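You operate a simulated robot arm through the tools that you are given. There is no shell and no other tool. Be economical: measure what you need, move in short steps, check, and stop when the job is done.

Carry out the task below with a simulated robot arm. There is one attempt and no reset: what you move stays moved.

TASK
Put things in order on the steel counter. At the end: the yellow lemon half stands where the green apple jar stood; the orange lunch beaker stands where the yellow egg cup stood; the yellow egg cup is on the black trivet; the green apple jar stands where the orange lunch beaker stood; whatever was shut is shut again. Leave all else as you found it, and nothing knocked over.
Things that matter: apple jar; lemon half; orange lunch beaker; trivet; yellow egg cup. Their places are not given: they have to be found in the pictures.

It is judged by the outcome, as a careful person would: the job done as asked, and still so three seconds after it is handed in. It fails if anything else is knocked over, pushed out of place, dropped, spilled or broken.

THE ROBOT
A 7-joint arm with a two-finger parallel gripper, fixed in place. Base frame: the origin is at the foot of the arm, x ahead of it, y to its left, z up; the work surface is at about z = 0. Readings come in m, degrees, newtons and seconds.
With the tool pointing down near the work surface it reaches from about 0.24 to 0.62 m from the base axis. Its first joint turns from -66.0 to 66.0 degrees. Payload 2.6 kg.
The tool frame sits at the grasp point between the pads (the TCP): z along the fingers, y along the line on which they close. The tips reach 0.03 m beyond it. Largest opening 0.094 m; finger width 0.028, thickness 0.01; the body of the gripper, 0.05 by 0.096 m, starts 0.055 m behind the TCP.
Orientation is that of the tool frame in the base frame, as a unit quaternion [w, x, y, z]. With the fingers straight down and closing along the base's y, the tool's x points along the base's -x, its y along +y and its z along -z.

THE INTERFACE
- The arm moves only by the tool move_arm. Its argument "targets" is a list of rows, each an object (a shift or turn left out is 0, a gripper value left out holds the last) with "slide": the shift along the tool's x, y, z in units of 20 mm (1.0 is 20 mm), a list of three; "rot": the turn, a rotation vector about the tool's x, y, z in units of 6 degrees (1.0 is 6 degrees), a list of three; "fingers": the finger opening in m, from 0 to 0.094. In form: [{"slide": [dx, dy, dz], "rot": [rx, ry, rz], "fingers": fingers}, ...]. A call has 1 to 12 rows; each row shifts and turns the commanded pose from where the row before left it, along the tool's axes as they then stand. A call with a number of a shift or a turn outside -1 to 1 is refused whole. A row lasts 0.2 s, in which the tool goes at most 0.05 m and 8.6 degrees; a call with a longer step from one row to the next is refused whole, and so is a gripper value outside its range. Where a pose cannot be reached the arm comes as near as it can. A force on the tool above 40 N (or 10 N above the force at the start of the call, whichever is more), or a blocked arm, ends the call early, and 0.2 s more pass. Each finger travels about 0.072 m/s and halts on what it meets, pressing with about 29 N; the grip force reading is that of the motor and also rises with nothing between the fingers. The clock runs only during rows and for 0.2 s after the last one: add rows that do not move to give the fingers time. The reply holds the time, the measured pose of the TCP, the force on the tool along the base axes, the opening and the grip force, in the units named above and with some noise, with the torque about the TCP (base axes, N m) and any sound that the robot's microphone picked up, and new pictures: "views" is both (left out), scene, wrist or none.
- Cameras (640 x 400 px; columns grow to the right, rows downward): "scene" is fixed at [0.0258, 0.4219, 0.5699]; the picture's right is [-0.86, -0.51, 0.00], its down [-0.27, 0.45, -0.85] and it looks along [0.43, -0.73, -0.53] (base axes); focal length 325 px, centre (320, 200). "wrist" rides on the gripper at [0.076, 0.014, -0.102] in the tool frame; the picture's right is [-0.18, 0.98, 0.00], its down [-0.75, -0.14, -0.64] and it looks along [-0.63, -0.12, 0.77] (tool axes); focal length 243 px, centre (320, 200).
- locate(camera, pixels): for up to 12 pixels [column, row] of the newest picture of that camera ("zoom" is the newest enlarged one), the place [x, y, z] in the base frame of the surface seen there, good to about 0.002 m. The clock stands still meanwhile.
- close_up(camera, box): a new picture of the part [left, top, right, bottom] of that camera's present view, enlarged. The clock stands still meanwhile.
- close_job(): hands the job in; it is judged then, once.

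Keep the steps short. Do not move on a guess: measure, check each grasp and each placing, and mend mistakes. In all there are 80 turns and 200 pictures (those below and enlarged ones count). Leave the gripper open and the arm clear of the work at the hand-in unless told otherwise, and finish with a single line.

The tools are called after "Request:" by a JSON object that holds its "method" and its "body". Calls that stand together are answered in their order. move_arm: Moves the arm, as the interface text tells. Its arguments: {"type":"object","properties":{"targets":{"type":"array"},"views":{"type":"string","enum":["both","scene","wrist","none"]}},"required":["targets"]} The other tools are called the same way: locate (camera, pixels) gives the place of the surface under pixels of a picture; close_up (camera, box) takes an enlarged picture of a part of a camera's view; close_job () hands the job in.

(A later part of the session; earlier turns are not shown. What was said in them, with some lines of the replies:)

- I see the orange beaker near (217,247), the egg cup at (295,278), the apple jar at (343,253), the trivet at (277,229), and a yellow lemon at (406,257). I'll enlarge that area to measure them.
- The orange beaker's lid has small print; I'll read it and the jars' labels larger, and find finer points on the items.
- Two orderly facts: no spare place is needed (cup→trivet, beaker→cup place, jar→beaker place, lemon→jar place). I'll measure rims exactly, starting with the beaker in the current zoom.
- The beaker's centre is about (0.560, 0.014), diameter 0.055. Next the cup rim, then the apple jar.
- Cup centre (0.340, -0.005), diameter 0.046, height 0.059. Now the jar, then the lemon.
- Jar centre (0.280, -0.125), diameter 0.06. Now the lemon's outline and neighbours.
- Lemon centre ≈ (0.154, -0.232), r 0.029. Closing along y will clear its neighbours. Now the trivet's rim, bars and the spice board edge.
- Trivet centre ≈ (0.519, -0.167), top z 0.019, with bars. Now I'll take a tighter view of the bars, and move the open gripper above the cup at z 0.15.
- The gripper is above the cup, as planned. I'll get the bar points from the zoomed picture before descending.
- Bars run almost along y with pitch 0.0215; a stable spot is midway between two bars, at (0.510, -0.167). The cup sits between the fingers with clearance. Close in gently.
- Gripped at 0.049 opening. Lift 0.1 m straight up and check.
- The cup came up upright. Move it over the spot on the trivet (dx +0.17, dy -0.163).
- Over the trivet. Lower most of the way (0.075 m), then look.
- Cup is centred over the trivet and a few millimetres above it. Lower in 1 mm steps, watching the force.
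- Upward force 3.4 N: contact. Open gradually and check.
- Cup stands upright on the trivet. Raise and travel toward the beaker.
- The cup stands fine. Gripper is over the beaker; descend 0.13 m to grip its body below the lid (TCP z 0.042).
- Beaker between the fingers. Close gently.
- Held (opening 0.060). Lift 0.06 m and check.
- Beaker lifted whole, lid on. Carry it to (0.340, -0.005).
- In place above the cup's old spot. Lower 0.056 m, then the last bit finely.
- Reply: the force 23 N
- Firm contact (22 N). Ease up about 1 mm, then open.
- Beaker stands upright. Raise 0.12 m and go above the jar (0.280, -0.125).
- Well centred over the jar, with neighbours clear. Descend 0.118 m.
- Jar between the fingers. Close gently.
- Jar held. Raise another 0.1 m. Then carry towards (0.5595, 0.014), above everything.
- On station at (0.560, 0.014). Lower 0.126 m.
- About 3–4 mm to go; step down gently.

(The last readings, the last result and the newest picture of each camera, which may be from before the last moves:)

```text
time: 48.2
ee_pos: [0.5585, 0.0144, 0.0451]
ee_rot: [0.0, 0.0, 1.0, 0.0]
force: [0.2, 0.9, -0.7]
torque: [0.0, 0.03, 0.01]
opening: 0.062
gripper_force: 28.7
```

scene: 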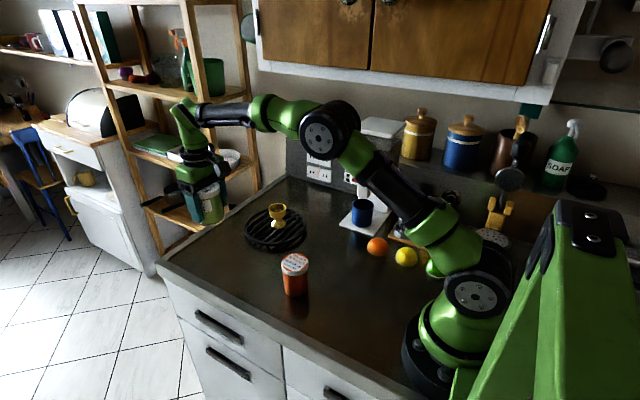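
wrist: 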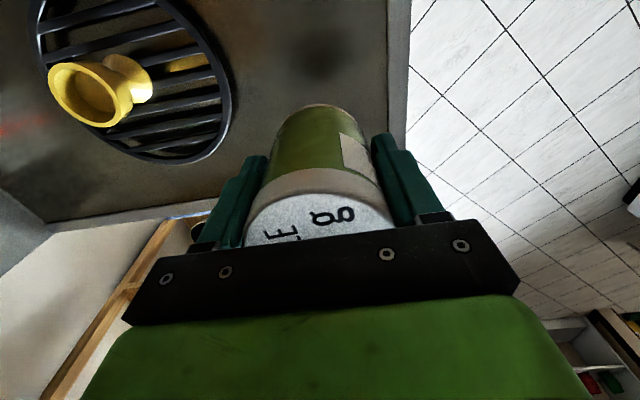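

The load is being taken up by the counter. A touch lower, then release.

Request:
{"method": "move_arm", "body": {"targets": [{"slide": [0, 0, 0.015]}, {}, {"fingers": 0.065}, {"fingers": 0.07}, {"fingers": 0.08}, {"fingers": 0.09}, {}]}}

Request:
{"method": "close_up", "body": {"camera": "scene", "box": [180, 190, 308, 290]}}

```text
time: 49.8
ee_pos: [0.5591, 0.0139, 0.0433]
ee_rot: [0.0, 0.0, 1.0, 0.0]
force: [0.5, -0.4, -0.8]
torque: [-0.03, -0.02, 0.0]
opening: 0.09
gripper_force: 0.1
```

scene: 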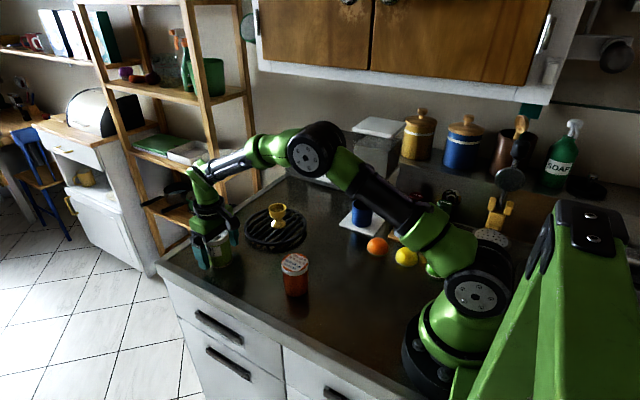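
wrist: 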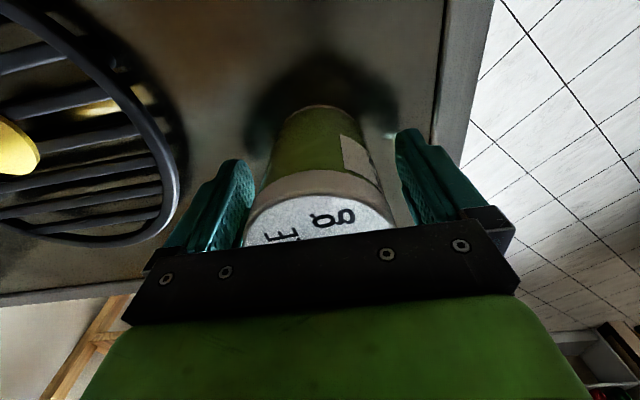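

```text
4.00 times, centred on (244, 240) of scene
```

zoom: 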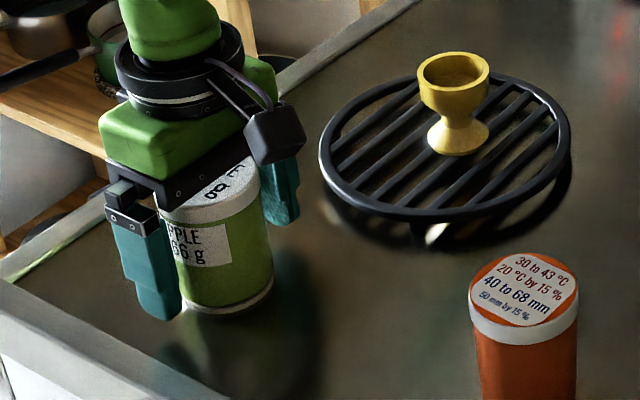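

Jar stands well. Raise 0.14 m and travel toward the lemon at (0.154, -0.232).

Request:
{"method": "move_arm", "body": {"targets": [{"slide": [0, 0, -0.9]}, {"slide": [0, 0, -1]}, {"slide": [0, 0, -1]}, {"slide": [0, 0, -1]}, {"slide": [0, 0, -1]}, {"slide": [0, 0, -1]}, {"slide": [0.5, -0.3, -1]}, {"slide": [0.97, -0.59, 0]}, {"slide": [0.97, -0.59, 0]}, {"slide": [0.97, -0.59, 0]}, {"slide": [0.97, -0.59, 0]}, {"slide": [0.97, -0.59, 0]}], "views": "none"}}

Request:
{"method": "move_arm", "body": {"targets": [{"slide": [0.97, -0.59, 0]}, {"slide": [0.97, -0.59, 0]}, {"slide": [0.97, -0.59, 0]}, {"slide": [0.97, -0.59, 0]}, {"slide": [0.97, -0.59, 0]}, {"slide": [0.97, -0.59, 0]}, {"slide": [0.97, -0.59, 0]}, {"slide": [0.97, -0.59, 0]}, {"slide": [0.97, -0.59, 0]}, {"slide": [0.97, -0.59, 0]}, {}]}}

```text
time: 52.4
ee_pos: [0.4517, -0.0526, 0.1823]
ee_rot: [0.001, 0.001, 1.0, 0.0]
force: [-0.3, -0.3, -0.9]
torque: [-0.01, 0.03, 0.01]
opening: 0.09
gripper_force: 0.0
```

```text
time: 54.8
ee_pos: [0.2592, -0.1689, 0.1833]
ee_rot: [0.0, 0.001, 1.0, 0.0]
force: [-0.3, -0.2, 0.2]
torque: [0.04, 0.0, -0.02]
opening: 0.09
gripper_force: 0.1
```

scene: 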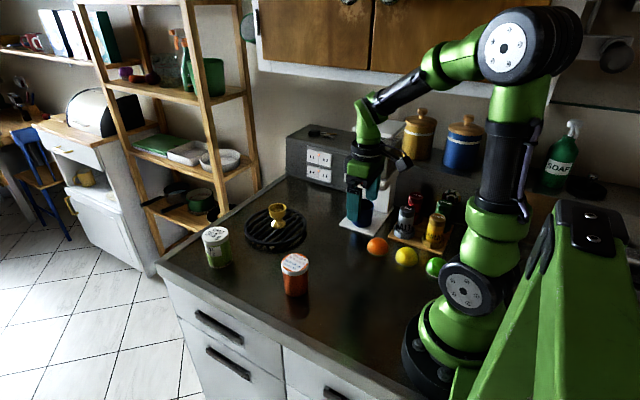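
wrist: 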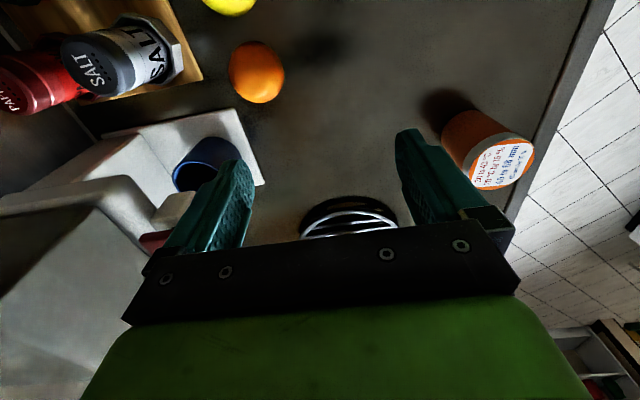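

Continue to directly above the lemon, narrowing fingers to 0.072 so they fit between lemon and spice board.

Request:
{"method": "move_arm", "body": {"targets": [{"slide": [0.88, -0.525, 0], "fingers": 0.072}, {"slide": [0.88, -0.525, 0]}, {"slide": [0.88, -0.525, 0]}, {"slide": [0.88, -0.525, 0]}, {"slide": [0.88, -0.525, 0]}, {"slide": [0.88, -0.525, 0]}, {}, {}]}}

Request:
{"method": "close_up", "body": {"camera": "scene", "box": [350, 180, 478, 290]}}

```text
time: 56.6
ee_pos: [0.1534, -0.2338, 0.1817]
ee_rot: [0.0, 0.0, 1.0, 0.0]
force: [1.1, 0.5, -0.2]
torque: [0.04, 0.04, 0.0]
opening: 0.0718
gripper_force: 0.1
```

scene: 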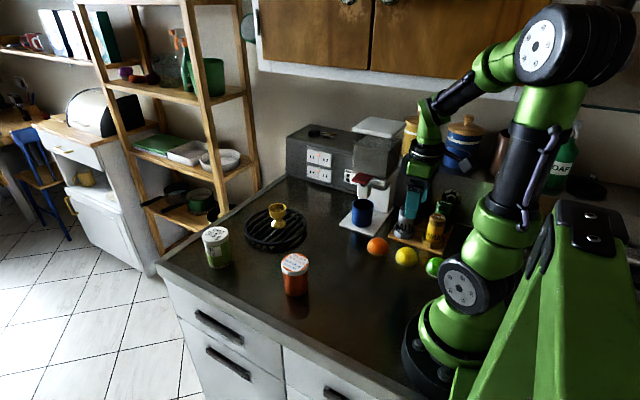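
wrist: 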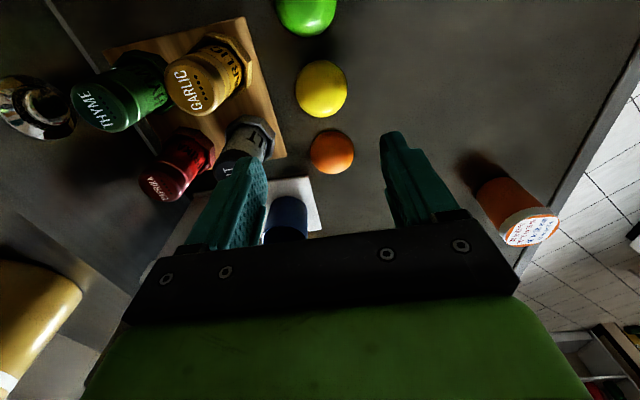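

```text
3.64 times, centred on (414, 235) of scene
```

zoom: 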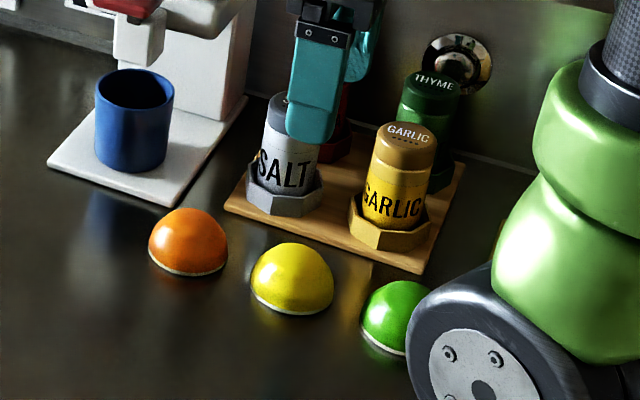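

Before descending, I check lemon centre and spice jars' front faces in the wrist picture.

Request:
{"method": "locate", "body": {"camera": "wrist", "pixels": [[298, 92], [345, 90], [322, 64], [322, 114], [230, 90], [247, 78], [251, 60], [270, 135], [262, 158], [275, 115], [312, 152], [324, 32]]}}

Request:
{"method": "locate", "body": {"camera": "zoom", "pixels": [[285, 155], [395, 190], [285, 210], [385, 245], [395, 155], [300, 110], [345, 262]]}}

```text
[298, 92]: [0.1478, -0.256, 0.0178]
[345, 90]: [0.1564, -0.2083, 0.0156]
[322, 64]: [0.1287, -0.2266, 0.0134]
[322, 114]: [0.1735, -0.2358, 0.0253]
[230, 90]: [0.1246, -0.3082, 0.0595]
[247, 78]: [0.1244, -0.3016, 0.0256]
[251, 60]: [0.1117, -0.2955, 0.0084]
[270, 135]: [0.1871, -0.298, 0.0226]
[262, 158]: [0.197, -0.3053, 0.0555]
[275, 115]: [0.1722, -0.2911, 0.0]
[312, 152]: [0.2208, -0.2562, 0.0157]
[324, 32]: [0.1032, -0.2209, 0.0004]
```

```text
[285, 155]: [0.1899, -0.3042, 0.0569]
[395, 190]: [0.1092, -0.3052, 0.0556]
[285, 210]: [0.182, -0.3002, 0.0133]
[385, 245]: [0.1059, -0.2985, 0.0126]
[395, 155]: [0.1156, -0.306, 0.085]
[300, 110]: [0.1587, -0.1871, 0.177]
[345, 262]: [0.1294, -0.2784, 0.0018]
```

Lemon centre confirmed (0.153, -0.232); spice jars' faces at y -0.298 leave room. Descend 0.14 m.

Request:
{"method": "move_arm", "body": {"targets": [{"slide": [0, 0, 0.9]}, {"slide": [0, 0, 0.9]}, {"slide": [0, 0, 0.9]}, {"slide": [0, 0, 0.9]}, {"slide": [0, 0, 0.9]}, {"slide": [0, 0, 0.9]}, {"slide": [0, 0, 0.8]}, {"slide": [0, 0, 0.6]}, {"slide": [0, 0, 0.2]}, {}]}}

Request:
{"method": "close_up", "body": {"camera": "scene", "box": [350, 180, 478, 290]}}

```text
time: 58.8
ee_pos: [0.1534, -0.2327, 0.0438]
ee_rot: [0.0, 0.0, 1.0, 0.0]
force: [-0.1, 0.2, -0.4]
torque: [-0.02, 0.01, -0.01]
opening: 0.0719
gripper_force: 0.1
```

scene: 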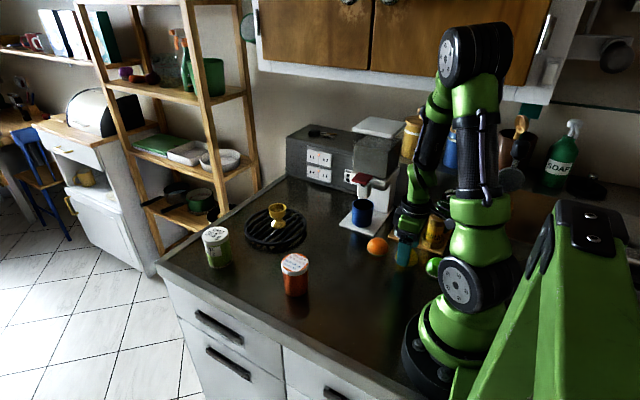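
wrist: 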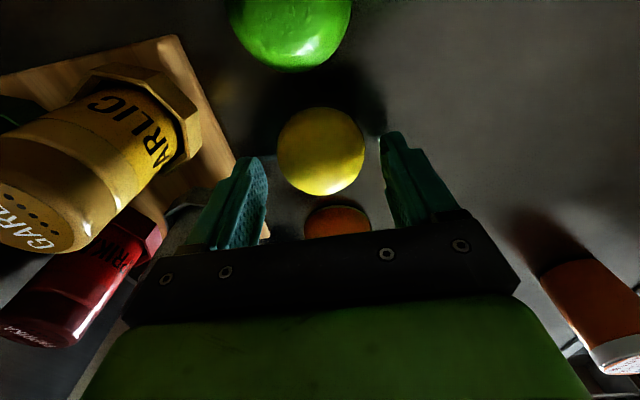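

```text
3.64 times, centred on (414, 235) of scene
```

zoom: 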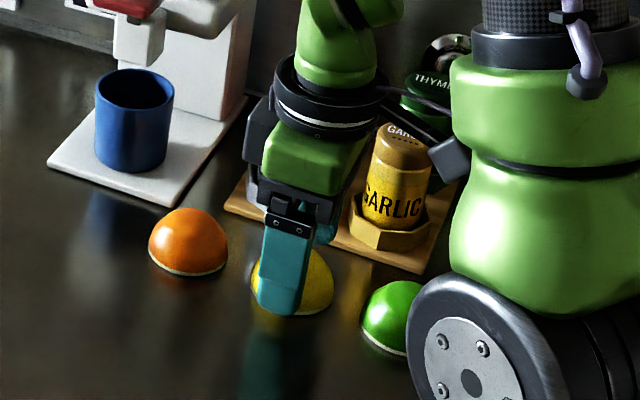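

Clearances look fine. Lower another 0.009 m.

Request:
{"method": "move_arm", "body": {"targets": [{"slide": [0, 0, 0.25]}, {"slide": [0, 0, 0.2]}, {}, {}], "views": "none"}}

Request:
{"method": "move_arm", "body": {"targets": [{}], "views": "none"}}

```text
time: 59.8
ee_pos: [0.1524, -0.233, 0.0342]
ee_rot: [0.0, 0.001, 1.0, 0.0]
force: [-0.9, 0.1, -0.4]
torque: [0.05, -0.03, -0.01]
opening: 0.0719
gripper_force: 0.0
```

```text
time: 60.2
ee_pos: [0.152, -0.2323, 0.0342]
ee_rot: [0.0, 0.0, 1.0, -0.001]
force: [-0.4, 0.1, -0.2]
torque: [0.0, -0.01, -0.06]
opening: 0.0718
gripper_force: 0.0
```

Tips are about 4 mm above the counter. Lower 1 mm more and close gently.

Request:
{"method": "move_arm", "body": {"targets": [{"slide": [0, 0, 0.06]}, {"fingers": 0.066}, {"fingers": 0.062}, {"fingers": 0.059}, {"fingers": 0.056}, {"fingers": 0.053}, {"fingers": 0.05}, {"fingers": 0.047}, {}, {}], "views": "wrist"}}

```text
time: 62.4
ee_pos: [0.1528, -0.2306, 0.033]
ee_rot: [0.0, 0.0, 1.0, 0.0]
force: [-0.4, 0.0, -0.4]
torque: [0.02, 0.04, -0.02]
opening: 0.0559
gripper_force: 29.4
```

wrist: 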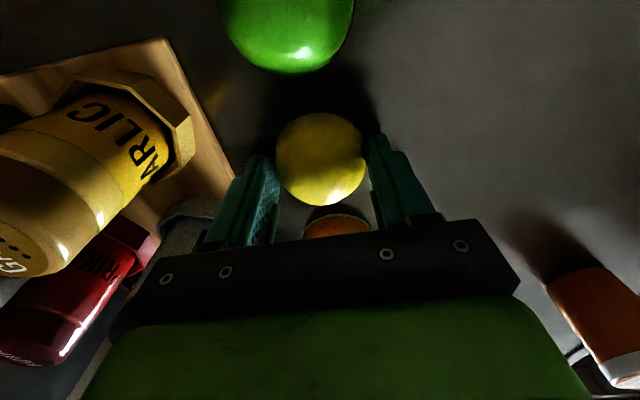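

Gripped at 0.056. Lift 0.03 m slowly and look.

Request:
{"method": "move_arm", "body": {"targets": [{"slide": [0, 0, -0.2]}, {"slide": [0, 0, -0.4]}, {"slide": [0, 0, -0.4]}, {"slide": [0, 0, -0.5]}, {}]}}

Request:
{"method": "close_up", "body": {"camera": "scene", "box": [350, 180, 478, 290]}}

```text
time: 63.6
ee_pos: [0.1528, -0.233, 0.0614]
ee_rot: [0.001, 0.001, 1.0, 0.0]
force: [0.7, -0.2, -0.6]
torque: [0.01, 0.01, 0.01]
opening: 0.0559
gripper_force: 28.8
```

scene: 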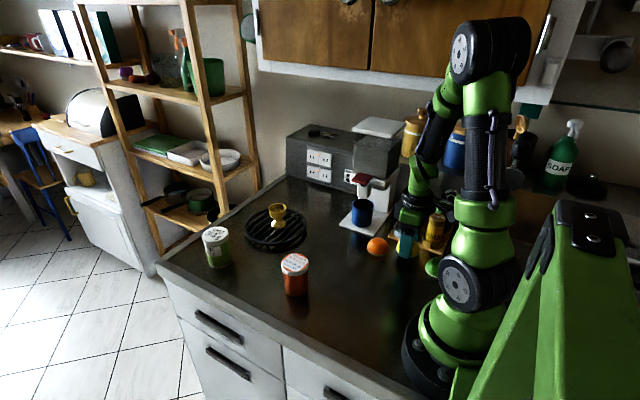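
wrist: 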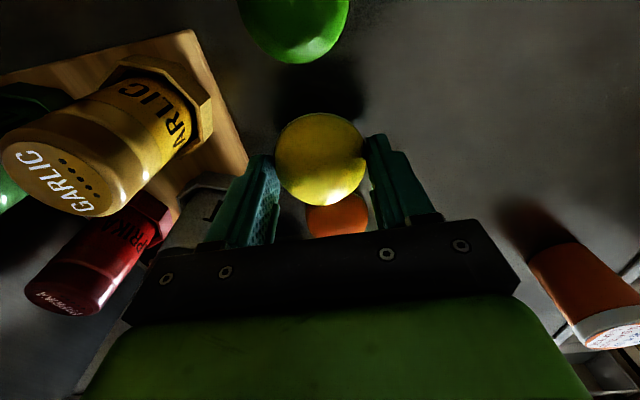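

```text
3.64 times, centred on (414, 235) of scene
```

zoom: 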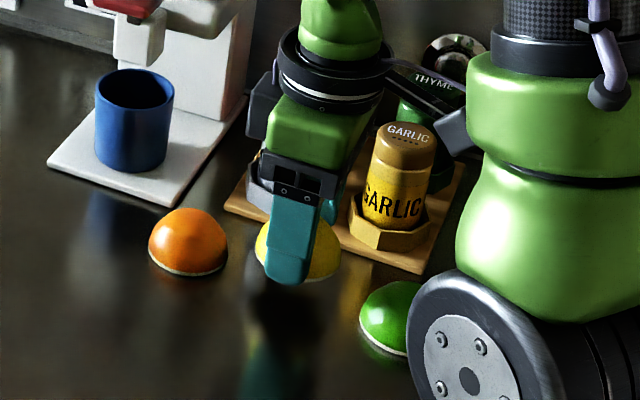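

Lemon is up and level. Raise 0.07 m, then carry it to (0.280, -0.125).

Request:
{"method": "move_arm", "body": {"targets": [{"slide": [0, 0, -0.9]}, {"slide": [0, 0, -0.9]}, {"slide": [0, 0, -0.9]}, {"slide": [-0.4, 0.33, -0.8]}, {"slide": [-0.75, 0.63, 0]}, {"slide": [-0.75, 0.63, 0]}, {"slide": [-0.75, 0.63, 0]}, {"slide": [-0.75, 0.63, 0]}, {"slide": [-0.75, 0.63, 0]}, {"slide": [-0.75, 0.63, 0]}, {"slide": [-0.75, 0.63, 0]}, {"slide": [-0.7, 0.59, 0]}], "views": "none"}}

Request:
{"method": "move_arm", "body": {"targets": [{}, {}]}}

```text
time: 66.2
ee_pos: [0.2802, -0.1254, 0.1344]
ee_rot: [0.0, 0.0, 1.0, 0.0]
force: [0.1, 0.5, -0.7]
torque: [0.0, 0.01, -0.04]
opening: 0.0558
gripper_force: 29.4
```

```text
time: 66.8
ee_pos: [0.2809, -0.1248, 0.1337]
ee_rot: [0.0, 0.0, 1.0, 0.0]
force: [0.4, -0.6, -0.9]
torque: [0.02, -0.03, 0.01]
opening: 0.0557
gripper_force: 28.9
```

scene: 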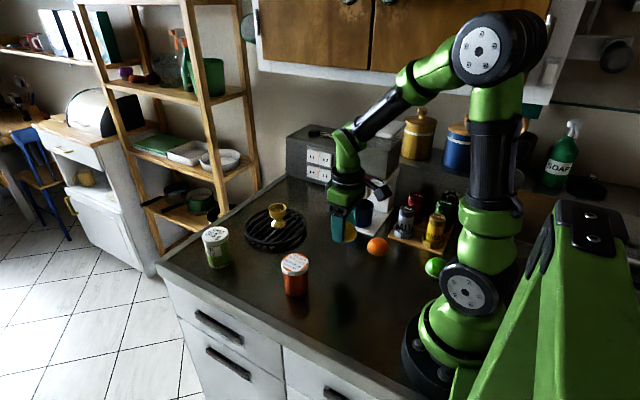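
wrist: 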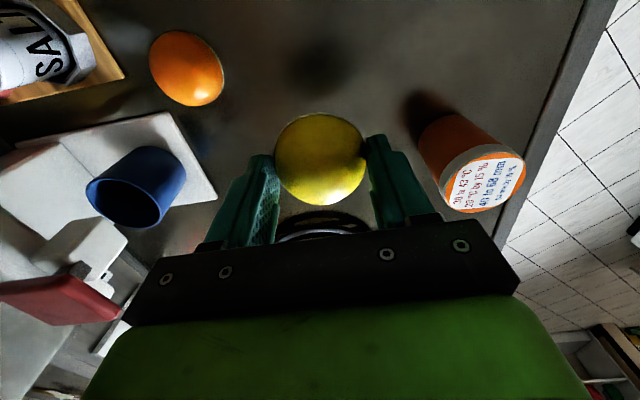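

Over the jar's old spot. Lower 0.098 m, leaving ~3 mm.

Request:
{"method": "move_arm", "body": {"targets": [{"slide": [0, 0, 0.8]}, {"slide": [0, 0, 0.9]}, {"slide": [0, 0, 0.9]}, {"slide": [0, 0, 0.9]}, {"slide": [0, 0, 0.7]}, {"slide": [0, 0, 0.5]}, {"slide": [0, 0, 0.15]}, {}], "views": "none"}}

Request:
{"method": "move_arm", "body": {"targets": [{"slide": [0, 0, 0.05]}, {"slide": [0, 0, 0.03]}, {}], "views": "none"}}

```text
time: 68.6
ee_pos: [0.2793, -0.1251, 0.0353]
ee_rot: [0.0, 0.002, 1.0, -0.001]
force: [0.6, -0.3, -0.3]
torque: [-0.03, 0.0, -0.03]
opening: 0.0555
gripper_force: 29.0
```

```text
time: 69.4
ee_pos: [0.2799, -0.1257, 0.035]
ee_rot: [0.0, -0.001, 1.0, 0.0]
force: [-0.5, 0.0, -0.9]
torque: [-0.04, 0.0, -0.03]
opening: 0.0554
gripper_force: 29.4
```

Request:
{"method": "move_arm", "body": {"targets": [{"slide": [0, 0, 0.03]}, {"slide": [0, 0, 0.03]}, {}], "views": "none"}}

```text
time: 70.2
ee_pos: [0.2799, -0.1265, 0.0346]
ee_rot: [0.0, 0.002, 1.0, -0.001]
force: [-12.8, 3.1, 33.8]
torque: [0.04, 0.38, -0.06]
opening: 0.0556
gripper_force: 28.9
```

Contact. Ease up 0.8 mm and open slowly.

Request:
{"method": "move_arm", "body": {"targets": [{"slide": [0, 0, -0.04]}, {}, {"fingers": 0.058}, {"fingers": 0.062}, {"fingers": 0.07}, {"fingers": 0.08}, {}]}}

Request:
{"method": "close_up", "body": {"camera": "scene", "box": [280, 200, 408, 300]}}

```text
time: 71.8
ee_pos: [0.279, -0.1251, 0.0337]
ee_rot: [0.0, -0.001, 1.0, -0.001]
force: [-0.4, 1.2, 0.1]
torque: [0.03, 0.04, -0.01]
opening: 0.0799
gripper_force: 0.1
```

scene: 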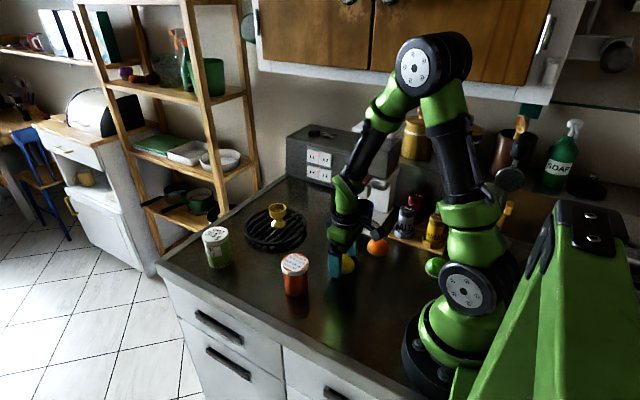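
wrist: 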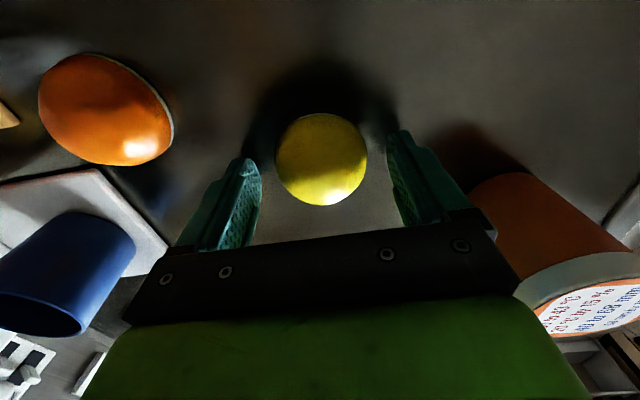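

```text
4.00 times, centred on (344, 250) of scene
```

zoom: 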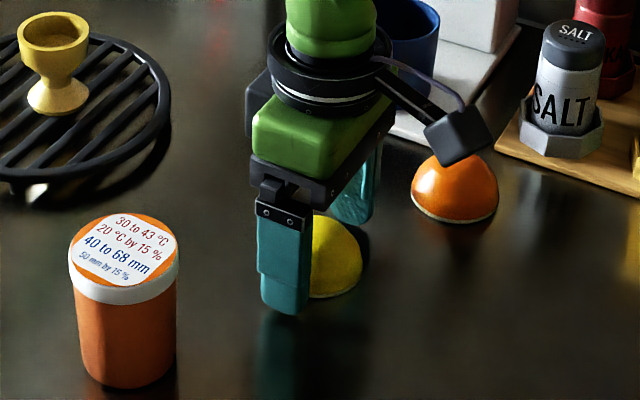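

Lemon released flat. Raise straight up 0.2 m and check everything.

Request:
{"method": "move_arm", "body": {"targets": [{"slide": [0, 0, -0.6]}, {"slide": [0, 0, -0.9]}, {"slide": [0, 0, -1]}, {"slide": [0, 0, -1]}, {"slide": [0, 0, -1]}, {"slide": [0, 0, -1]}, {"slide": [0, 0, -1]}, {"slide": [0, 0, -1]}, {"slide": [0, 0, -1]}, {"slide": [0, 0, -1]}, {"slide": [0, 0, -1], "fingers": 0.09}, {}]}}

Request:
{"method": "close_up", "body": {"camera": "scene", "box": [190, 190, 350, 310]}}

Request:
{"method": "close_up", "body": {"camera": "scene", "box": [310, 180, 470, 300]}}

Request:
{"method": "locate", "body": {"camera": "scene", "pixels": [[215, 234], [295, 262], [278, 209], [345, 262], [377, 246]]}}

```text
time: 74.4
ee_pos: [0.279, -0.1253, 0.2444]
ee_rot: [0.0, 0.0, 1.0, 0.0]
force: [-0.4, -0.5, 0.6]
torque: [0.0, 0.03, 0.02]
opening: 0.0901
gripper_force: 0.1
```

scene: 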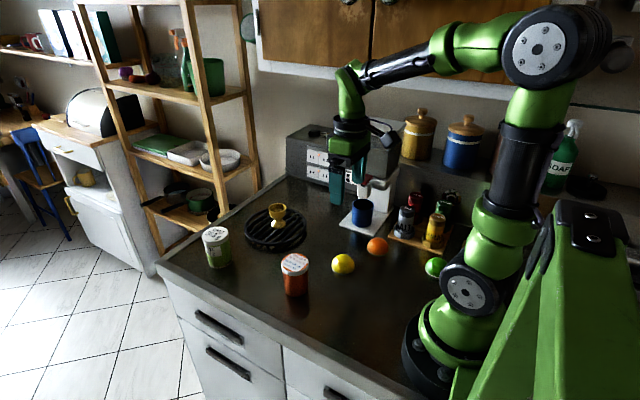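
wrist: 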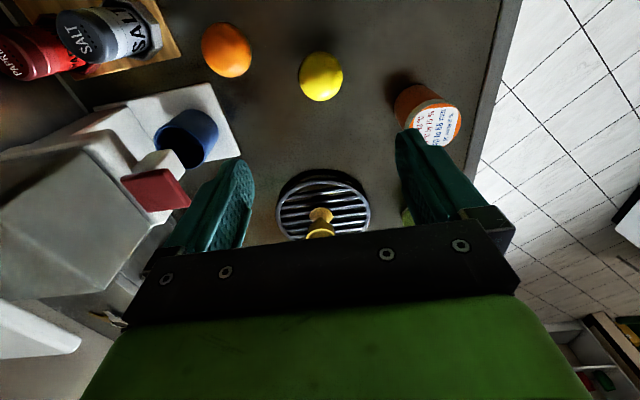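

```text
3.33 times, centred on (270, 250) of scene
```

zoom: 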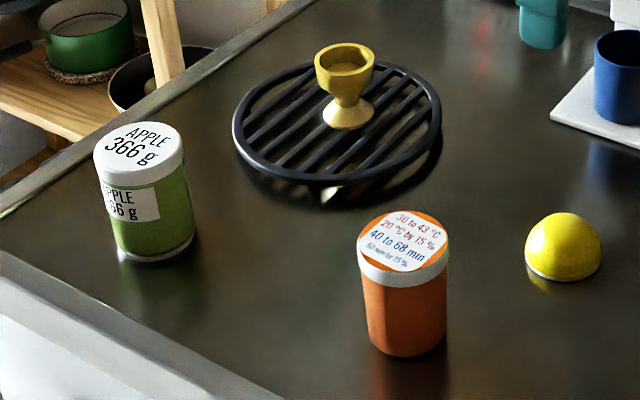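

```text
3.33 times, centred on (390, 240) of scene
```

zoom: 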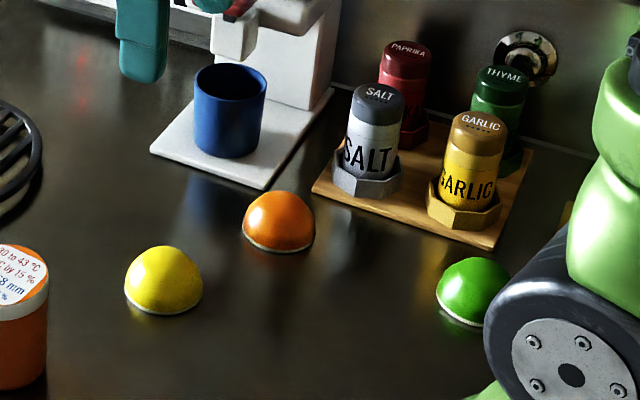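

```text
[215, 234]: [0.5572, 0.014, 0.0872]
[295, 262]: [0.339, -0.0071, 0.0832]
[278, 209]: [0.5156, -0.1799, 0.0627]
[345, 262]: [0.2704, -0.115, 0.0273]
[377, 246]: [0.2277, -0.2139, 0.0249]
```

All four items stand where they should: jar (0.56, 0.014), beaker (0.34, -0.005), cup on the trivet and lemon at the jar's old spot. The lids are shut, the neighbours have not moved, and the gripper is open and clear. I'm handing it in.

Request:
{"method": "close_job", "body": {}}

```text
The job is handed in.
```

Job done and handed in: the lemon half is where the apple jar stood, the beaker is where the egg cup stood, the egg cup is on the trivet, and the jar is where the beaker stood, with both lids shut and nothing else disturbed.
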